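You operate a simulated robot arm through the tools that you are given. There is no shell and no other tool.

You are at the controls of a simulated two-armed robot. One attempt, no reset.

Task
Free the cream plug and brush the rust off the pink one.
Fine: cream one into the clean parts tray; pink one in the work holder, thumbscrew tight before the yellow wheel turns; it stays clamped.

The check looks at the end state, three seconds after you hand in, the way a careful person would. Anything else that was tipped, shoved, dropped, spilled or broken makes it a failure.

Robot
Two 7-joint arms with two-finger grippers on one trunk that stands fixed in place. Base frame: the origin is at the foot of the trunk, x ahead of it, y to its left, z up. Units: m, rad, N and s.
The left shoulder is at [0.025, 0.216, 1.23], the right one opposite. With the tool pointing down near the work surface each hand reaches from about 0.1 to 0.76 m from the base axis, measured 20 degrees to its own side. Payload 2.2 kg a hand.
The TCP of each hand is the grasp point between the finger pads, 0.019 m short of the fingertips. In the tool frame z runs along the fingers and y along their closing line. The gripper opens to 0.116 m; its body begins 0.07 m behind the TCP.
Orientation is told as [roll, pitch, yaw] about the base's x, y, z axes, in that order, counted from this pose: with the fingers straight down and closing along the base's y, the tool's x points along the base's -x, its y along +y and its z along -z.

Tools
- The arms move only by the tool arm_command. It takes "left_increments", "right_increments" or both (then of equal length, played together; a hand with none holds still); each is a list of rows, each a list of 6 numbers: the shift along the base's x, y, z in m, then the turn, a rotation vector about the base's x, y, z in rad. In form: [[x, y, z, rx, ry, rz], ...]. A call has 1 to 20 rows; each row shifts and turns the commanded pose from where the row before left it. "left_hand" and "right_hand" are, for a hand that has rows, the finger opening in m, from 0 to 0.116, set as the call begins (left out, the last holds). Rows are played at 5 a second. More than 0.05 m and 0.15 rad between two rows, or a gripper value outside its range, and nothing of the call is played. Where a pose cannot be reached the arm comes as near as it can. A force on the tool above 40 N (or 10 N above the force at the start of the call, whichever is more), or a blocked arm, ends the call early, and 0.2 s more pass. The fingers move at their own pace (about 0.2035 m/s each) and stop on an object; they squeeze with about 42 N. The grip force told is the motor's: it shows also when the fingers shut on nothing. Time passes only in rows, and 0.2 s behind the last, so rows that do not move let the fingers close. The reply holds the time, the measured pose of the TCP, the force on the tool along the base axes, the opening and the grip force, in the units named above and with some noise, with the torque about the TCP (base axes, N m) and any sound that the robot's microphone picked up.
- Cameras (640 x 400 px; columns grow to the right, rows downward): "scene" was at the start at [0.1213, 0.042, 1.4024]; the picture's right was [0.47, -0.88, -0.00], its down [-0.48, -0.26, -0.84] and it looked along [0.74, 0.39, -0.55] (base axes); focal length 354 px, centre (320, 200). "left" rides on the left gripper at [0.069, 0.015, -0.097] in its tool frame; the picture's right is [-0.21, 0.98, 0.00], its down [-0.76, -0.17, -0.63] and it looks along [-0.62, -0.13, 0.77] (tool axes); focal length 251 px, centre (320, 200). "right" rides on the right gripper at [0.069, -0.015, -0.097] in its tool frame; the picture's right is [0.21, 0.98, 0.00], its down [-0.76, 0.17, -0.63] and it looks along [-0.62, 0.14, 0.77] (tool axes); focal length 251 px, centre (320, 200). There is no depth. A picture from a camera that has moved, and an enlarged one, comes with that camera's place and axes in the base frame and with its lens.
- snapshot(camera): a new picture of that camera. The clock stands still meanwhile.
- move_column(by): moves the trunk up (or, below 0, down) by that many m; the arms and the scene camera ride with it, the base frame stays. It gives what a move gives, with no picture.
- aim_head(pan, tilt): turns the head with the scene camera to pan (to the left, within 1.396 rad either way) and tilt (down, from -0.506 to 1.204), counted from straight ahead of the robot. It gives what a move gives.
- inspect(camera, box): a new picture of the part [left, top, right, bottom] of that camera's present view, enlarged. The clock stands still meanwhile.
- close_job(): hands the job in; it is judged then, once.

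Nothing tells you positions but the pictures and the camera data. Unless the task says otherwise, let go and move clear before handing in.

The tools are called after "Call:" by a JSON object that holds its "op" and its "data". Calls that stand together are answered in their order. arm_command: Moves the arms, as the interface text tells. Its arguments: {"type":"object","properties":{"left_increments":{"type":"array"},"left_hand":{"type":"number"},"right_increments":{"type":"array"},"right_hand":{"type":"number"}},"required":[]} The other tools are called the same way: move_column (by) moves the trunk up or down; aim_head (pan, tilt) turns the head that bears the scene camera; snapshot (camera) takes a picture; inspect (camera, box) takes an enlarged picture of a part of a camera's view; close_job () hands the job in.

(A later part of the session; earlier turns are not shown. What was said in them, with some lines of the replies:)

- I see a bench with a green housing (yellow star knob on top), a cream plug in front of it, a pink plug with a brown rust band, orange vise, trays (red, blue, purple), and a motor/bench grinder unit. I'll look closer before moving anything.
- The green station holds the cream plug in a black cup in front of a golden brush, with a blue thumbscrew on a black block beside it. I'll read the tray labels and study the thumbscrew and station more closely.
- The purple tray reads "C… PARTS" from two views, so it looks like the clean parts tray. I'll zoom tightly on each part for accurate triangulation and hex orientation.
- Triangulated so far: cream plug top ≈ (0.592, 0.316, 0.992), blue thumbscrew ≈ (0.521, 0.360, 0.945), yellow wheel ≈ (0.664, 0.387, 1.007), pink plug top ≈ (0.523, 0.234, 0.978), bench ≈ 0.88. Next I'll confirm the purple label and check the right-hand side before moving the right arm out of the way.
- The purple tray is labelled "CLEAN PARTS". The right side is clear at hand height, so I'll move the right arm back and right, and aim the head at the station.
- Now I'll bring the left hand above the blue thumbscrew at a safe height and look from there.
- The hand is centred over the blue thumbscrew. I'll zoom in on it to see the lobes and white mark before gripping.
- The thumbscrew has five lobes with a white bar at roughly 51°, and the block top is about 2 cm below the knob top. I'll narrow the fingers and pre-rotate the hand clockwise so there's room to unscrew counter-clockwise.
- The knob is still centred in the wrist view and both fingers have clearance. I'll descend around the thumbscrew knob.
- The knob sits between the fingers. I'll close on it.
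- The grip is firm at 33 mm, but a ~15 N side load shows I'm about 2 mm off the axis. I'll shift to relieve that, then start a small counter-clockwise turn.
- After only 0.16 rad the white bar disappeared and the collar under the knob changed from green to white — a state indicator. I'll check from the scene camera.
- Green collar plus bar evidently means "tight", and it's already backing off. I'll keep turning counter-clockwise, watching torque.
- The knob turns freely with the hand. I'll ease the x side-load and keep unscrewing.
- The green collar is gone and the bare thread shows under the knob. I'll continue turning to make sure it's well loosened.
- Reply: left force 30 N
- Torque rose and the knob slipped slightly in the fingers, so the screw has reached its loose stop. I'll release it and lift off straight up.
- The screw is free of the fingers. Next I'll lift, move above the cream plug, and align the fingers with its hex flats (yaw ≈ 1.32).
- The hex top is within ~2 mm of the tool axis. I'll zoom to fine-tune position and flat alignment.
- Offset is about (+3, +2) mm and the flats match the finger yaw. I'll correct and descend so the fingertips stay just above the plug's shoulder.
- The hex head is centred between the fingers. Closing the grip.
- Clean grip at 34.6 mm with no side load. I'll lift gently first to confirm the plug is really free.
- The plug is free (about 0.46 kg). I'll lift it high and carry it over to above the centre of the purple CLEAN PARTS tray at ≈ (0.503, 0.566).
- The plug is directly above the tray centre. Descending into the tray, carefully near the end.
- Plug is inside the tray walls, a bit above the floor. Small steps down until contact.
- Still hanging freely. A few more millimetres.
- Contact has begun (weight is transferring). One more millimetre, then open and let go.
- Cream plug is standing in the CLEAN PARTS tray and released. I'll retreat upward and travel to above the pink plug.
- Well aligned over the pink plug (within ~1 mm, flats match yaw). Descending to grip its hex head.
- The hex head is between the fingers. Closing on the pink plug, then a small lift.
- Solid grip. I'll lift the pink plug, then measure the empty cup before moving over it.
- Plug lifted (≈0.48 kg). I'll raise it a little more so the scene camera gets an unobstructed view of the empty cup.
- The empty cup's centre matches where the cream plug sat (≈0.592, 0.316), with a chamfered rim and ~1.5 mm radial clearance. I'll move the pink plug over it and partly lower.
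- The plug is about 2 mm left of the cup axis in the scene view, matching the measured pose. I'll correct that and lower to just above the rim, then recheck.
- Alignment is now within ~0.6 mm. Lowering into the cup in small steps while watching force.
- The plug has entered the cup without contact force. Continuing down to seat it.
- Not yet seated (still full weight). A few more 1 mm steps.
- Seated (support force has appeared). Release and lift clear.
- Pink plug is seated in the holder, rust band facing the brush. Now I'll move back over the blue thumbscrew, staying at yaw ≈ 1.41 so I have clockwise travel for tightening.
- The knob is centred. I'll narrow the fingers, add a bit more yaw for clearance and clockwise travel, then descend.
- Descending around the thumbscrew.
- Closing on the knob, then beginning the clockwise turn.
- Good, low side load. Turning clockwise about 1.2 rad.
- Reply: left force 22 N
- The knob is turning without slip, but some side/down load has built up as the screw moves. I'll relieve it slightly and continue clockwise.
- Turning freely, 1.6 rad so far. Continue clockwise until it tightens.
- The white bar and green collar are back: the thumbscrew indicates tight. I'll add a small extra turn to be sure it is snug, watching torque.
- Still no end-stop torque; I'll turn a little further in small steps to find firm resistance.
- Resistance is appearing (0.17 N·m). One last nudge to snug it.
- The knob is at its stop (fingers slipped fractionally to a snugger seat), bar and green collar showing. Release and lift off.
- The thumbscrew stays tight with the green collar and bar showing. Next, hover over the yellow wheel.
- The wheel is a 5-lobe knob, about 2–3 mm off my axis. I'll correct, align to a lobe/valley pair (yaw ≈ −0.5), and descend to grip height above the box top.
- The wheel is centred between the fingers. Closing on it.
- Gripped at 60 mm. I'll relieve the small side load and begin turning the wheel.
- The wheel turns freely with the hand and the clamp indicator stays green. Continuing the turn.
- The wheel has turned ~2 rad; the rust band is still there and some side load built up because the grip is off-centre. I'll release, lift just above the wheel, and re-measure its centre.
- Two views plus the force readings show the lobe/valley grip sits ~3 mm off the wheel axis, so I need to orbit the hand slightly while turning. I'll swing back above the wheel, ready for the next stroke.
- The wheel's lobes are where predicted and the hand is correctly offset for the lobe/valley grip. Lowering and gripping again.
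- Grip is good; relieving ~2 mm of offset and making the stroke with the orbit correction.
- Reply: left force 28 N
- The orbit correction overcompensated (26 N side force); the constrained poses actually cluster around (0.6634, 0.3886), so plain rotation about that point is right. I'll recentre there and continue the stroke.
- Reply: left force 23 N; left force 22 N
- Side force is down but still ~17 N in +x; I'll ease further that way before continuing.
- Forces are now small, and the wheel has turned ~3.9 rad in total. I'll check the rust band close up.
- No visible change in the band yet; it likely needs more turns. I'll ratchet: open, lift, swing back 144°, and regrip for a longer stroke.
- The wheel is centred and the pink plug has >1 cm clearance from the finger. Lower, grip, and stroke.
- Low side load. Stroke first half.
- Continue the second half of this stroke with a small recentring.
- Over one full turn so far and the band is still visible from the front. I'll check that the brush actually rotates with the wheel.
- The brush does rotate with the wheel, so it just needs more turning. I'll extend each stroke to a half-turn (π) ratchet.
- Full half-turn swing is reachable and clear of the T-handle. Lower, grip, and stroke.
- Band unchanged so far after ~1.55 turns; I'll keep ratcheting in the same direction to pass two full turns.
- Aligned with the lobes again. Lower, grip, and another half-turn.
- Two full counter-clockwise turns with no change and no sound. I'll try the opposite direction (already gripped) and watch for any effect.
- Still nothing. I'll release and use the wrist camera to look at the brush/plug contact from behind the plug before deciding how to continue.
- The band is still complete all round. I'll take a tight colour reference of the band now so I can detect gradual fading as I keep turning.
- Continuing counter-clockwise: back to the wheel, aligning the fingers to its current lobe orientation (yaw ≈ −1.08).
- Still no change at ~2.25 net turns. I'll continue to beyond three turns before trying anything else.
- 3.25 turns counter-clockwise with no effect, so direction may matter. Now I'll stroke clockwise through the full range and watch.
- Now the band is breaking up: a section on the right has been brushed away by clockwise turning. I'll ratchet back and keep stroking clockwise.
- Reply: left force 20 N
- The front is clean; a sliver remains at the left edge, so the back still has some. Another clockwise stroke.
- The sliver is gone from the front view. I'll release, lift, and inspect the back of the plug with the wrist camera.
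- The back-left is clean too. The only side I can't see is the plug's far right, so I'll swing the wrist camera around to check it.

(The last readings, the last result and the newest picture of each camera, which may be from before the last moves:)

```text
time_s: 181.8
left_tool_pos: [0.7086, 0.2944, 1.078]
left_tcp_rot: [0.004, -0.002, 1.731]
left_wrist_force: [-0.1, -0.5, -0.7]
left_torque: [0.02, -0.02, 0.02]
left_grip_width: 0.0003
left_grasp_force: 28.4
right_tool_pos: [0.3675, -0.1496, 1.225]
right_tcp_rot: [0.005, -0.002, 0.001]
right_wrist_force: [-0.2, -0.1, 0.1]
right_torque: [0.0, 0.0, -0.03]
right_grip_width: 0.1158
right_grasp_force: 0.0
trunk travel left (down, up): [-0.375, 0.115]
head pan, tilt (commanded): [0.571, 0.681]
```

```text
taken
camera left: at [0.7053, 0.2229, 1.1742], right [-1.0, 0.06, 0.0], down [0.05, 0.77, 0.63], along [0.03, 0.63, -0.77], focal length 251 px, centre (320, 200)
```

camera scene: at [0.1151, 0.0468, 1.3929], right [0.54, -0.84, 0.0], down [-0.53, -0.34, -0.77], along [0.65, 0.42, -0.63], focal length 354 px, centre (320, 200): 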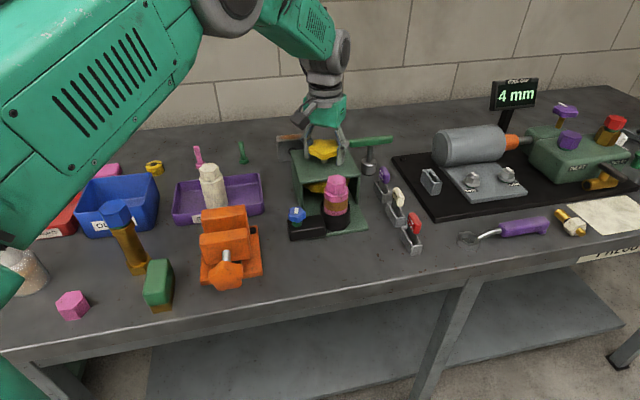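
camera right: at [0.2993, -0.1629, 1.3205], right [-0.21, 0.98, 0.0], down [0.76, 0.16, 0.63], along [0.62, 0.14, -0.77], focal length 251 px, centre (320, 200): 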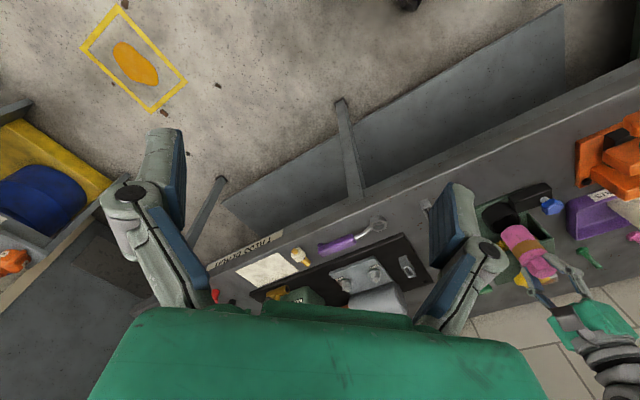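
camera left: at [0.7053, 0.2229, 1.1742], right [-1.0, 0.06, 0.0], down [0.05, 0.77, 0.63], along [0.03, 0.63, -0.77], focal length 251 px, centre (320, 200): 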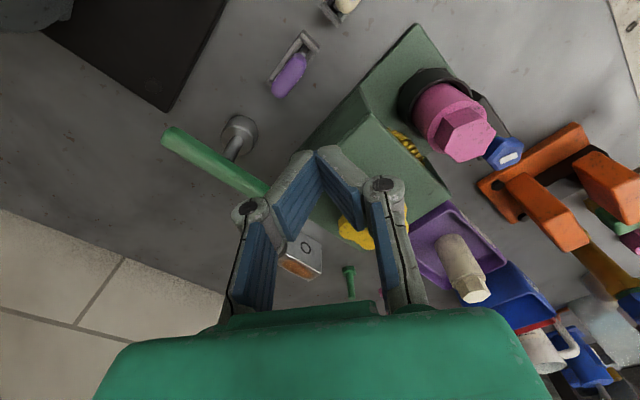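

Call:
{"op": "inspect", "data": {"camera": "left", "box": [390, 60, 500, 170]}}

Call:
{"op": "inspect", "data": {"camera": "left", "box": [400, 190, 520, 310]}}

Call:
{"op": "inspect", "data": {"camera": "right", "box": [470, 150, 590, 260]}}

```text
3.64 times, centred on (445, 115) of left
camera zoom: at [0.7053, 0.2229, 1.1742], right [-1.0, 0.06, 0.0], down [0.05, 0.77, 0.63], along [0.03, 0.63, -0.77], focal length 914 px, centre (-134, 509)
```

zoom: 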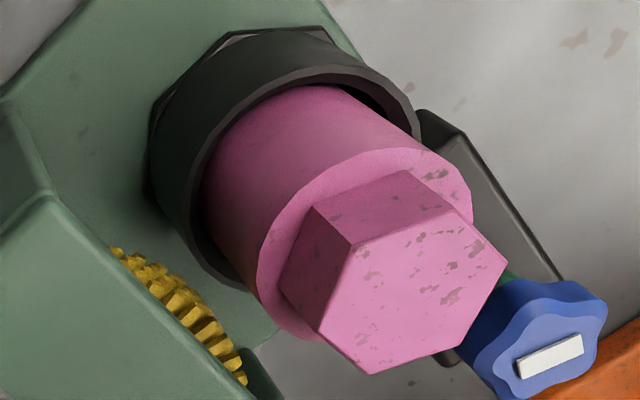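

```text
3.33 times, centred on (460, 250) of left
camera zoom: at [0.7053, 0.2229, 1.1742], right [-1.0, 0.06, 0.0], down [0.05, 0.77, 0.63], along [0.03, 0.63, -0.77], focal length 838 px, centre (-147, 33)
```

zoom: 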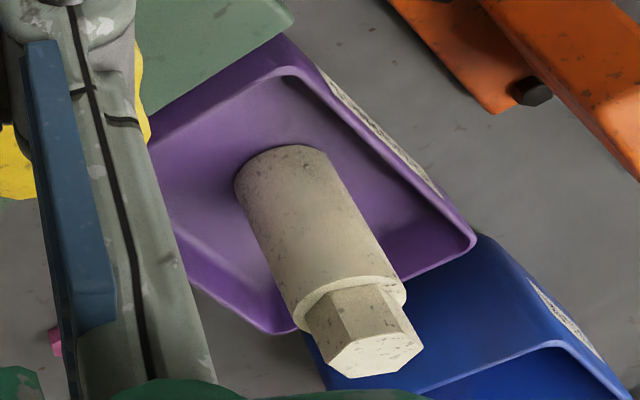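

```text
3.64 times, centred on (530, 205) of right
camera zoom: at [0.2989, -0.1639, 1.3205], right [-0.21, 0.98, 0.0], down [0.75, 0.16, 0.64], along [0.62, 0.14, -0.77], focal length 914 px, centre (-444, 182)
```

zoom: 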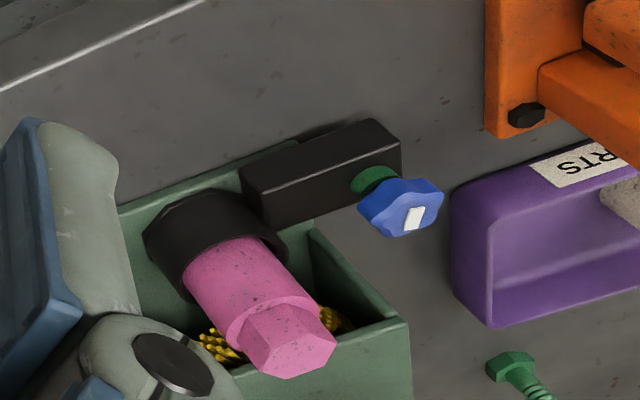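

Every visible side looks clean. I'll zoom on the brush-facing strip to be sure no rust remains there.

Call:
{"op": "inspect", "data": {"camera": "left", "box": [410, 90, 450, 150]}}

Call:
{"op": "snapshot", "data": {"camera": "scene"}}

```text
6.67 times, centred on (430, 120) of left
camera zoom: at [0.7053, 0.2229, 1.1742], right [-1.0, 0.06, 0.0], down [0.05, 0.77, 0.63], along [0.03, 0.63, -0.77], focal length 1676 px, centre (-413, 733)
```

zoom: 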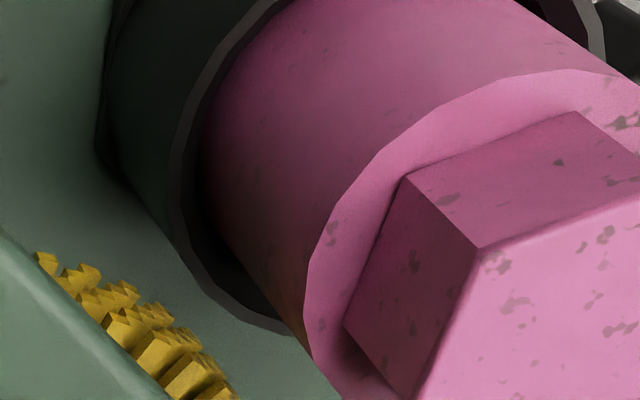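

```text
taken
camera scene: at [0.1151, 0.0463, 1.393], right [0.54, -0.84, 0.0], down [-0.53, -0.34, -0.77], along [0.65, 0.42, -0.63], focal length 354 px, centre (320, 200)
```

scene: 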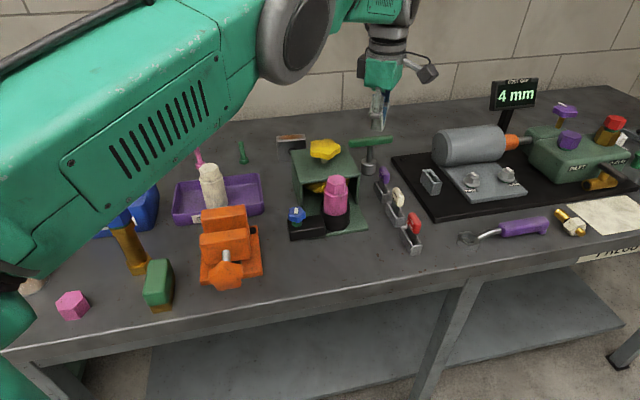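

The tint there looks like reflected light from the golden bristles, but I'll take one decisive look from directly above the brush side.

Call:
{"op": "arm_command", "data": {"left_increments": [[0, 0.0025, 0, 0, 0, -0.15], [0, 0.0025, 0, 0, 0, -0.15], [0, 0.0025, 0, 0, 0, -0.15], [0, 0.0025, 0, 0, 0, -0.15], [0, 0.0025, 0, 0, 0, -0.15], [0, 0.0025, 0, 0, 0, -0.15], [0, 0.0025, 0, 0, 0, -0.15], [0, 0.0025, 0, 0, 0, -0.15], [0, 0.0025, 0, 0, 0, -0.15], [0, 0.0025, 0, 0, 0, -0.15], [0, 0.0025, 0, 0, 0, -0.15], [0, 0.0025, 0, 0, 0, -0.15], [0, 0.0025, 0, 0, 0, -0.15], [0, 0.0025, 0, 0, 0, -0.15], [0, 0.0025, 0, 0, 0, -0.15], [0, 0.0025, 0, 0, 0, -0.15], [0, 0.0025, 0, 0, 0, -0.15], [0, 0.0025, 0, 0, 0, -0.15], [0, 0, 0, 0, 0, -0.15], [0, 0, 0, 0, 0, -0.15]]}}

Call:
{"op": "arm_command", "data": {"left_increments": [[0, 0, 0, 0, 0, -0.13], [0, 0, 0, 0, 0, 0]]}}

Call:
{"op": "snapshot", "data": {"camera": "left"}}

Call:
{"op": "inspect", "data": {"camera": "left", "box": [150, 100, 240, 190]}}

```text
time_s: 186.0
left_tool_pos: [0.7104, 0.3386, 1.0772]
left_tcp_rot: [0.001, -0.003, -1.271]
left_wrist_force: [0.3, 0.1, 0.3]
left_torque: [0.03, -0.01, -0.01]
left_grip_width: 0.0
left_grasp_force: 28.6
right_tool_pos: [0.3684, -0.1489, 1.2253]
right_tcp_rot: [0.0, -0.003, 0.002]
right_wrist_force: [0.0, -0.6, 1.6]
right_torque: [-0.02, 0.01, 0.0]
right_grip_width: 0.1162
right_grasp_force: 0.0
trunk travel left (down, up): [-0.375, 0.115]
head pan, tilt (commanded): [0.571, 0.681]
```

```text
time_s: 186.6
left_tool_pos: [0.7107, 0.339, 1.0786]
left_tcp_rot: [0.002, -0.003, -1.401]
left_wrist_force: [0.8, 1.1, -0.5]
left_torque: [0.03, 0.02, -0.01]
left_grip_width: 0.0
left_grasp_force: 28.2
right_tool_pos: [0.3677, -0.1501, 1.2249]
right_tcp_rot: [0.003, -0.004, 0.0]
right_wrist_force: [-0.2, -0.2, 0.0]
right_torque: [-0.01, 0.01, 0.01]
right_grip_width: 0.116
right_grasp_force: 0.0
trunk travel left (down, up): [-0.375, 0.115]
head pan, tilt (commanded): [0.571, 0.681]
```

```text
taken
camera left: at [0.7118, 0.4104, 1.1738], right [1.0, -0.04, 0.0], down [-0.04, -0.77, 0.64], along [-0.03, -0.63, -0.77], focal length 251 px, centre (320, 200)
```

left: 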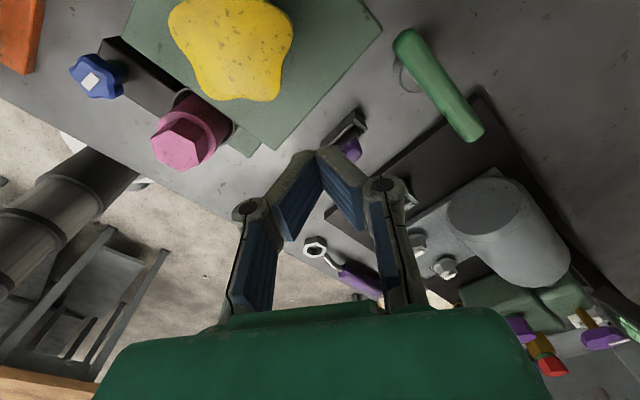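

```text
4.44 times, centred on (195, 145) of left
camera zoom: at [0.7118, 0.4104, 1.1738], right [1.0, -0.04, 0.0], down [-0.04, -0.77, 0.64], along [-0.03, -0.63, -0.77], focal length 1118 px, centre (876, 444)
```

zoom: 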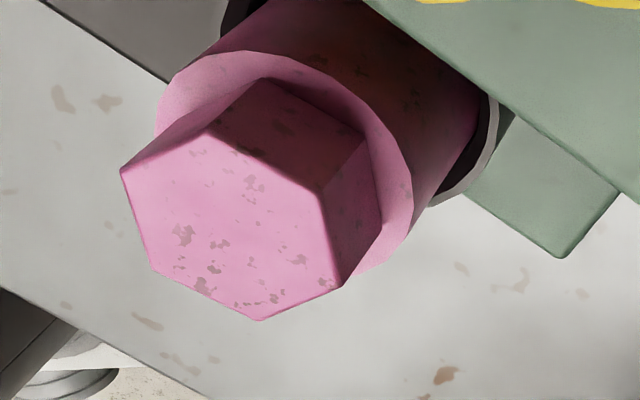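

The brush-facing surface is also clean, with no band edge. As insurance I'll do one more clockwise stroke, then back off.

Call:
{"op": "arm_command", "data": {"left_increments": [[-0.0111, 0.0125, 0, 0, 0, 0.15], [-0.0111, 0.0125, 0, 0, 0, 0.15], [-0.0112, 0.0126, 0, 0, 0, 0.15], [-0.0112, 0.0126, 0, 0, 0, 0.15], [0, 0, 0, 0, 0, 0.15], [0, 0, 0, 0, 0, 0.15], [0, 0, 0, 0, 0, 0.15], [0, 0, 0, 0, 0, 0.15], [0, 0, 0, 0, 0, 0.15], [0, 0, 0, 0, 0, 0.15], [0, 0, 0, 0, 0, 0.15], [0, 0, 0, 0, 0, 0.15], [0, 0, 0, 0, 0, 0.15], [0, 0, 0, 0, 0, 0.15], [0, 0, 0, 0, 0, 0.15], [0, 0, 0, 0, 0, 0.15], [0, 0, 0, 0, 0, 0.15], [0, 0, -0.02, 0, 0, 0.033], [0, 0, -0.02, 0, 0, 0], [0, 0, 0, 0, 0, 0]], "left_hand": 0.08}}

Call:
{"op": "snapshot", "data": {"camera": "left"}}

```text
time_s: 190.8
left_tool_pos: [0.6629, 0.389, 1.038]
left_tcp_rot: [0.004, -0.002, 1.183]
left_wrist_force: [-0.3, 1.0, 0.3]
left_torque: [-0.02, -0.04, 0.01]
left_grip_width: 0.0798
left_grasp_force: 0.1
right_tool_pos: [0.3668, -0.1477, 1.2254]
right_tcp_rot: [0.001, -0.005, 0.0]
right_wrist_force: [0.2, -0.8, -0.3]
right_torque: [0.0, -0.01, -0.03]
right_grip_width: 0.1163
right_grasp_force: 0.1
trunk travel left (down, up): [-0.375, 0.115]
head pan, tilt (commanded): [0.571, 0.681]
```

```text
taken
camera left: at [0.623, 0.331, 1.1339], right [-0.82, 0.57, 0.0], down [0.44, 0.64, 0.63], along [0.36, 0.52, -0.77], focal length 251 px, centre (320, 200)
```

left: 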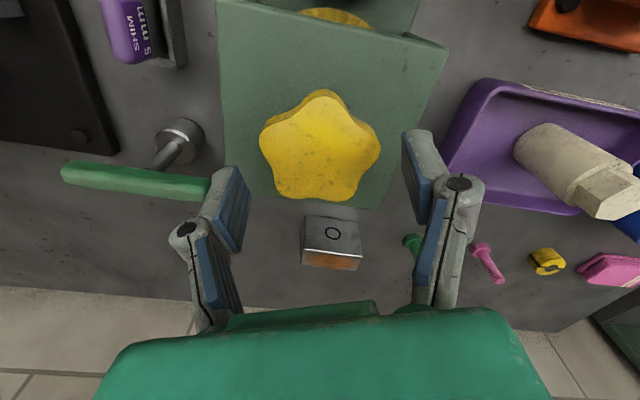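

Call:
{"op": "arm_command", "data": {"left_increments": [[0, 0, -0.02, 0, 0, 0], [0, 0, -0.02, 0, 0, 0], [0, 0, 0, 0, 0, 0]]}}

Call:
{"op": "arm_command", "data": {"left_increments": [[0, 0, 0, 0, 0, 0], [0, 0, 0, 0, 0, 0], [0, 0, 0, 0, 0, -0.1], [0, 0, 0, 0, 0, -0.15], [0, 0, 0, 0, 0, -0.15], [0, 0, 0, 0, 0, -0.15], [0, 0, 0, 0, 0, -0.15], [0, 0, 0, 0, 0, -0.15], [0, 0, 0, 0, 0, -0.15], [0, 0, 0, 0, 0, -0.15], [0, 0, 0, 0, 0, -0.15], [0, 0, 0, 0, 0, -0.15], [0, 0, 0, 0, 0, -0.15], [0, 0, 0, 0, 0, -0.15], [0, 0, 0, 0, 0, -0.15], [0, 0, 0, 0, 0, -0.15], [0, 0, 0, 0, 0, -0.15], [0, 0, 0, 0, 0, -0.15], [0, 0, 0, 0, 0, 0]], "left_hand": 0.0}}

Call:
{"op": "inspect", "data": {"camera": "scene", "box": [290, 150, 370, 240]}}

```text
time_s: 191.6
left_tool_pos: [0.6645, 0.3896, 0.9971]
left_tcp_rot: [0.004, -0.001, 1.183]
left_wrist_force: [0.1, 0.0, -0.4]
left_torque: [0.0, -0.02, 0.01]
left_grip_width: 0.0799
left_grasp_force: 0.1
right_tool_pos: [0.3669, -0.1494, 1.2242]
right_tcp_rot: [0.002, -0.004, 0.001]
right_wrist_force: [-1.0, 0.0, 0.3]
right_torque: [0.0, 0.01, -0.02]
right_grip_width: 0.116
right_grasp_force: 0.0
trunk travel left (down, up): [-0.375, 0.115]
head pan, tilt (commanded): [0.571, 0.681]
```

```text
time_s: 195.6
left_tool_pos: [0.6657, 0.3894, 0.9971]
left_tcp_rot: [0.0, -0.005, -1.167]
left_wrist_force: [-1.3, -4.5, -8.7]
left_torque: [0.71, 0.19, -0.07]
left_grip_width: 0.0599
left_grasp_force: 44.4
right_tool_pos: [0.3676, -0.1492, 1.2239]
right_tcp_rot: [0.0, -0.001, 0.001]
right_wrist_force: [0.2, -0.5, -0.2]
right_torque: [0.02, 0.01, 0.01]
right_grip_width: 0.1165
right_grasp_force: 0.1
trunk travel left (down, up): [-0.375, 0.115]
head pan, tilt (commanded): [0.571, 0.681]
```

```text
4.44 times, centred on (330, 195) of scene
camera zoom: at [0.1164, 0.0466, 1.3928], right [0.54, -0.84, 0.0], down [-0.53, -0.34, -0.77], along [0.65, 0.42, -0.63], focal length 1575 px, centre (276, 222)
```

zoom: 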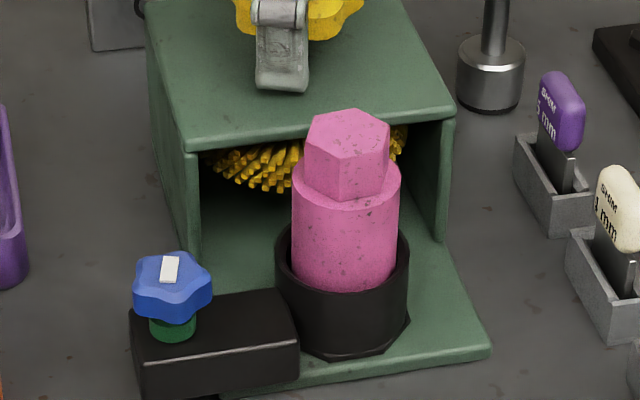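

Plug is clean and still clamped (green collar, bar). Release the wheel, lift well clear, and retreat to the starting area.

Call:
{"op": "arm_command", "data": {"left_increments": [[0, 0, 0, 0, 0, 0], [0, 0, 0.02, 0, 0, 0], [0, 0, 0.03, 0, 0, 0], [0, 0, 0.04, 0, 0, 0], [0, 0, 0.04, 0, 0, 0], [0, 0, 0.04, 0, 0, 0], [0, 0, 0, 0, 0, 0]], "left_hand": 0.085}}

Call:
{"op": "arm_command", "data": {"left_increments": [[-0.03, 0.012, 0, 0, 0, 0.14], [-0.03, 0.012, 0, 0, 0, 0.14], [-0.03, 0.012, 0, 0, 0, 0.14], [-0.03, 0.012, 0, 0, 0, 0.14], [-0.03, 0.012, 0, 0, 0, 0.14], [-0.03, 0.012, 0, 0, 0, 0.14], [-0.03, 0.012, 0, 0, 0, 0.14], [-0.02, 0.006, 0, 0, 0, 0.14], [0, 0, 0, 0, 0, 0]]}}

Call:
{"op": "snapshot", "data": {"camera": "scene"}}

Call:
{"op": "snapshot", "data": {"camera": "left"}}

```text
time_s: 197.2
left_tool_pos: [0.6652, 0.3891, 1.1673]
left_tcp_rot: [0.004, -0.004, -1.165]
left_wrist_force: [0.7, -0.3, 0.1]
left_torque: [0.0, 0.01, -0.03]
left_grip_width: 0.085
left_grasp_force: 0.1
right_tool_pos: [0.3679, -0.1492, 1.2243]
right_tcp_rot: [0.002, -0.001, -0.001]
right_wrist_force: [0.5, -0.1, -0.5]
right_torque: [0.01, 0.01, 0.01]
right_grip_width: 0.1159
right_grasp_force: 0.0
trunk travel left (down, up): [-0.375, 0.115]
head pan, tilt (commanded): [0.571, 0.681]
```

```text
time_s: 199.2
left_tool_pos: [0.4362, 0.4784, 1.1681]
left_tcp_rot: [0.002, 0.0, -0.045]
left_wrist_force: [-0.4, 0.0, 0.0]
left_torque: [-0.02, -0.01, -0.02]
left_grip_width: 0.0853
left_grasp_force: 0.1
right_tool_pos: [0.3677, -0.149, 1.2237]
right_tcp_rot: [0.001, -0.003, 0.001]
right_wrist_force: [0.1, -0.4, 0.0]
right_torque: [0.0, 0.0, -0.02]
right_grip_width: 0.1159
right_grasp_force: 0.1
trunk travel left (down, up): [-0.375, 0.115]
head pan, tilt (commanded): [0.571, 0.681]
```

```text
taken
camera scene: at [0.1141, 0.0477, 1.3929], right [0.54, -0.84, 0.0], down [-0.53, -0.34, -0.77], along [0.65, 0.42, -0.63], focal length 354 px, centre (320, 200)
```

scene: 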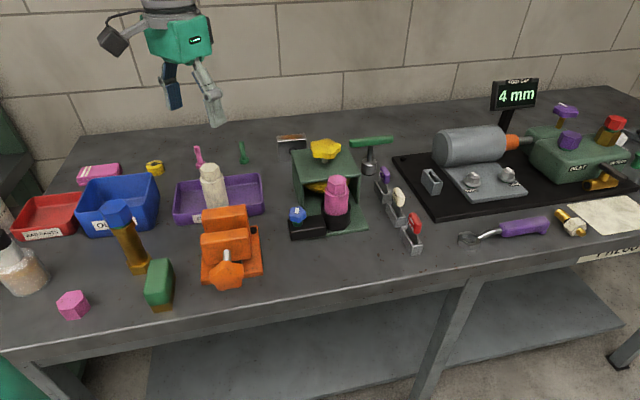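

```text
taken
camera left: at [0.3649, 0.4971, 1.2633], right [0.26, 0.97, 0.0], down [0.75, -0.2, 0.63], along [0.61, -0.16, -0.77], focal length 251 px, centre (320, 200)
```

left: 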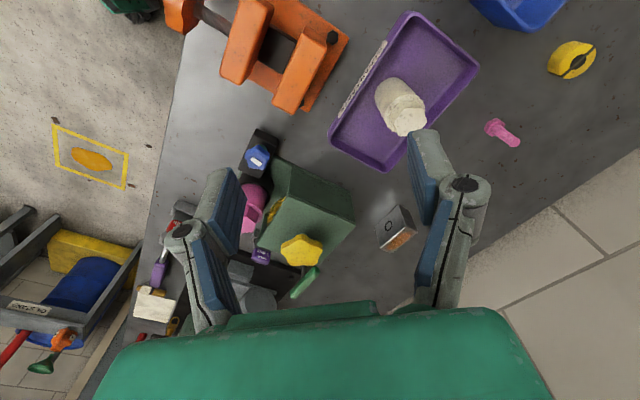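

The hands are clear. One last close look at the station and tray before handing in.

Call:
{"op": "inspect", "data": {"camera": "scene", "box": [280, 140, 380, 240]}}

Call:
{"op": "inspect", "data": {"camera": "scene", "box": [150, 140, 290, 250]}}

```text
4.00 times, centred on (330, 190) of scene
camera zoom: at [0.1141, 0.0477, 1.3929], right [0.54, -0.84, 0.0], down [-0.53, -0.34, -0.77], along [0.65, 0.42, -0.63], focal length 1417 px, centre (280, 240)
```

zoom: 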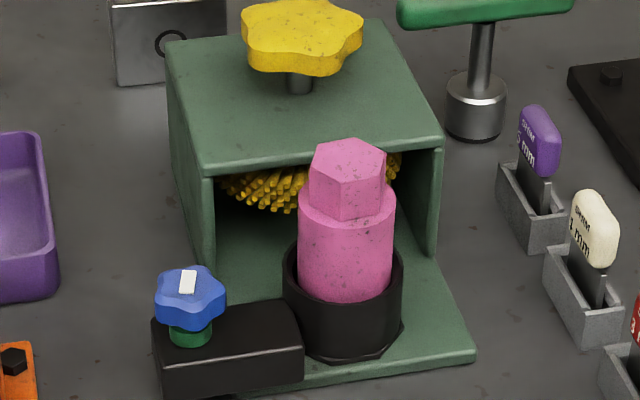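

```text
3.64 times, centred on (220, 195) of scene
camera zoom: at [0.1141, 0.0477, 1.3929], right [0.54, -0.84, 0.0], down [-0.53, -0.34, -0.77], along [0.65, 0.42, -0.63], focal length 1288 px, centre (684, 218)
```

zoom: 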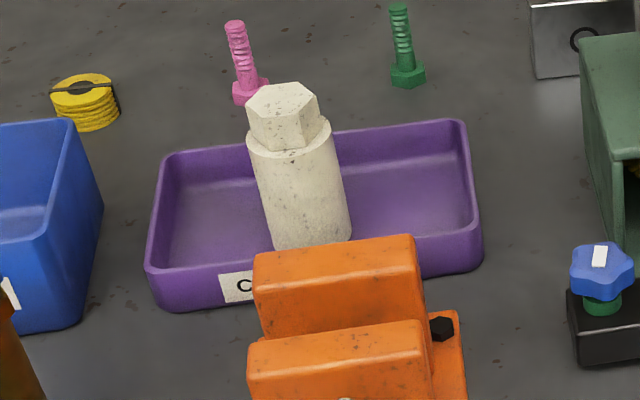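

The cream plug is standing in the CLEAN PARTS tray. The pink plug is rust-free and clamped in the holder, with the thumbscrew showing its green collar and white bar. Nothing else has moved and both hands are clear, so I'm handing in.

Call:
{"op": "close_job", "data": {}}

```text
The job is handed in.
```

The job is handed in. The cream plug is out of the holder and standing in the CLEAN PARTS tray. The pink plug is in the holder, clamped, and clean of rust on every side the cameras could see.

- **Thumbscrew:** I tightened it until it resisted, before touching the yellow wheel. It still showed its green collar and white bar in the last pictures.
- **Brushing:** About 3.25 turns counter-clockwise changed nothing visible. The rust started coming off once I turned the wheel clockwise, so I kept going that way for roughly two turns until the band was gone.
- **Side loads:** For short moments the hand pushed sideways on the wheel at up to about 26 N because the grip was off-centre. The station did not look shifted in the pictures afterwards.
- **Everything else:** Nothing was tipped, dropped or spilled that I could see, and both hands are clear of the bench.
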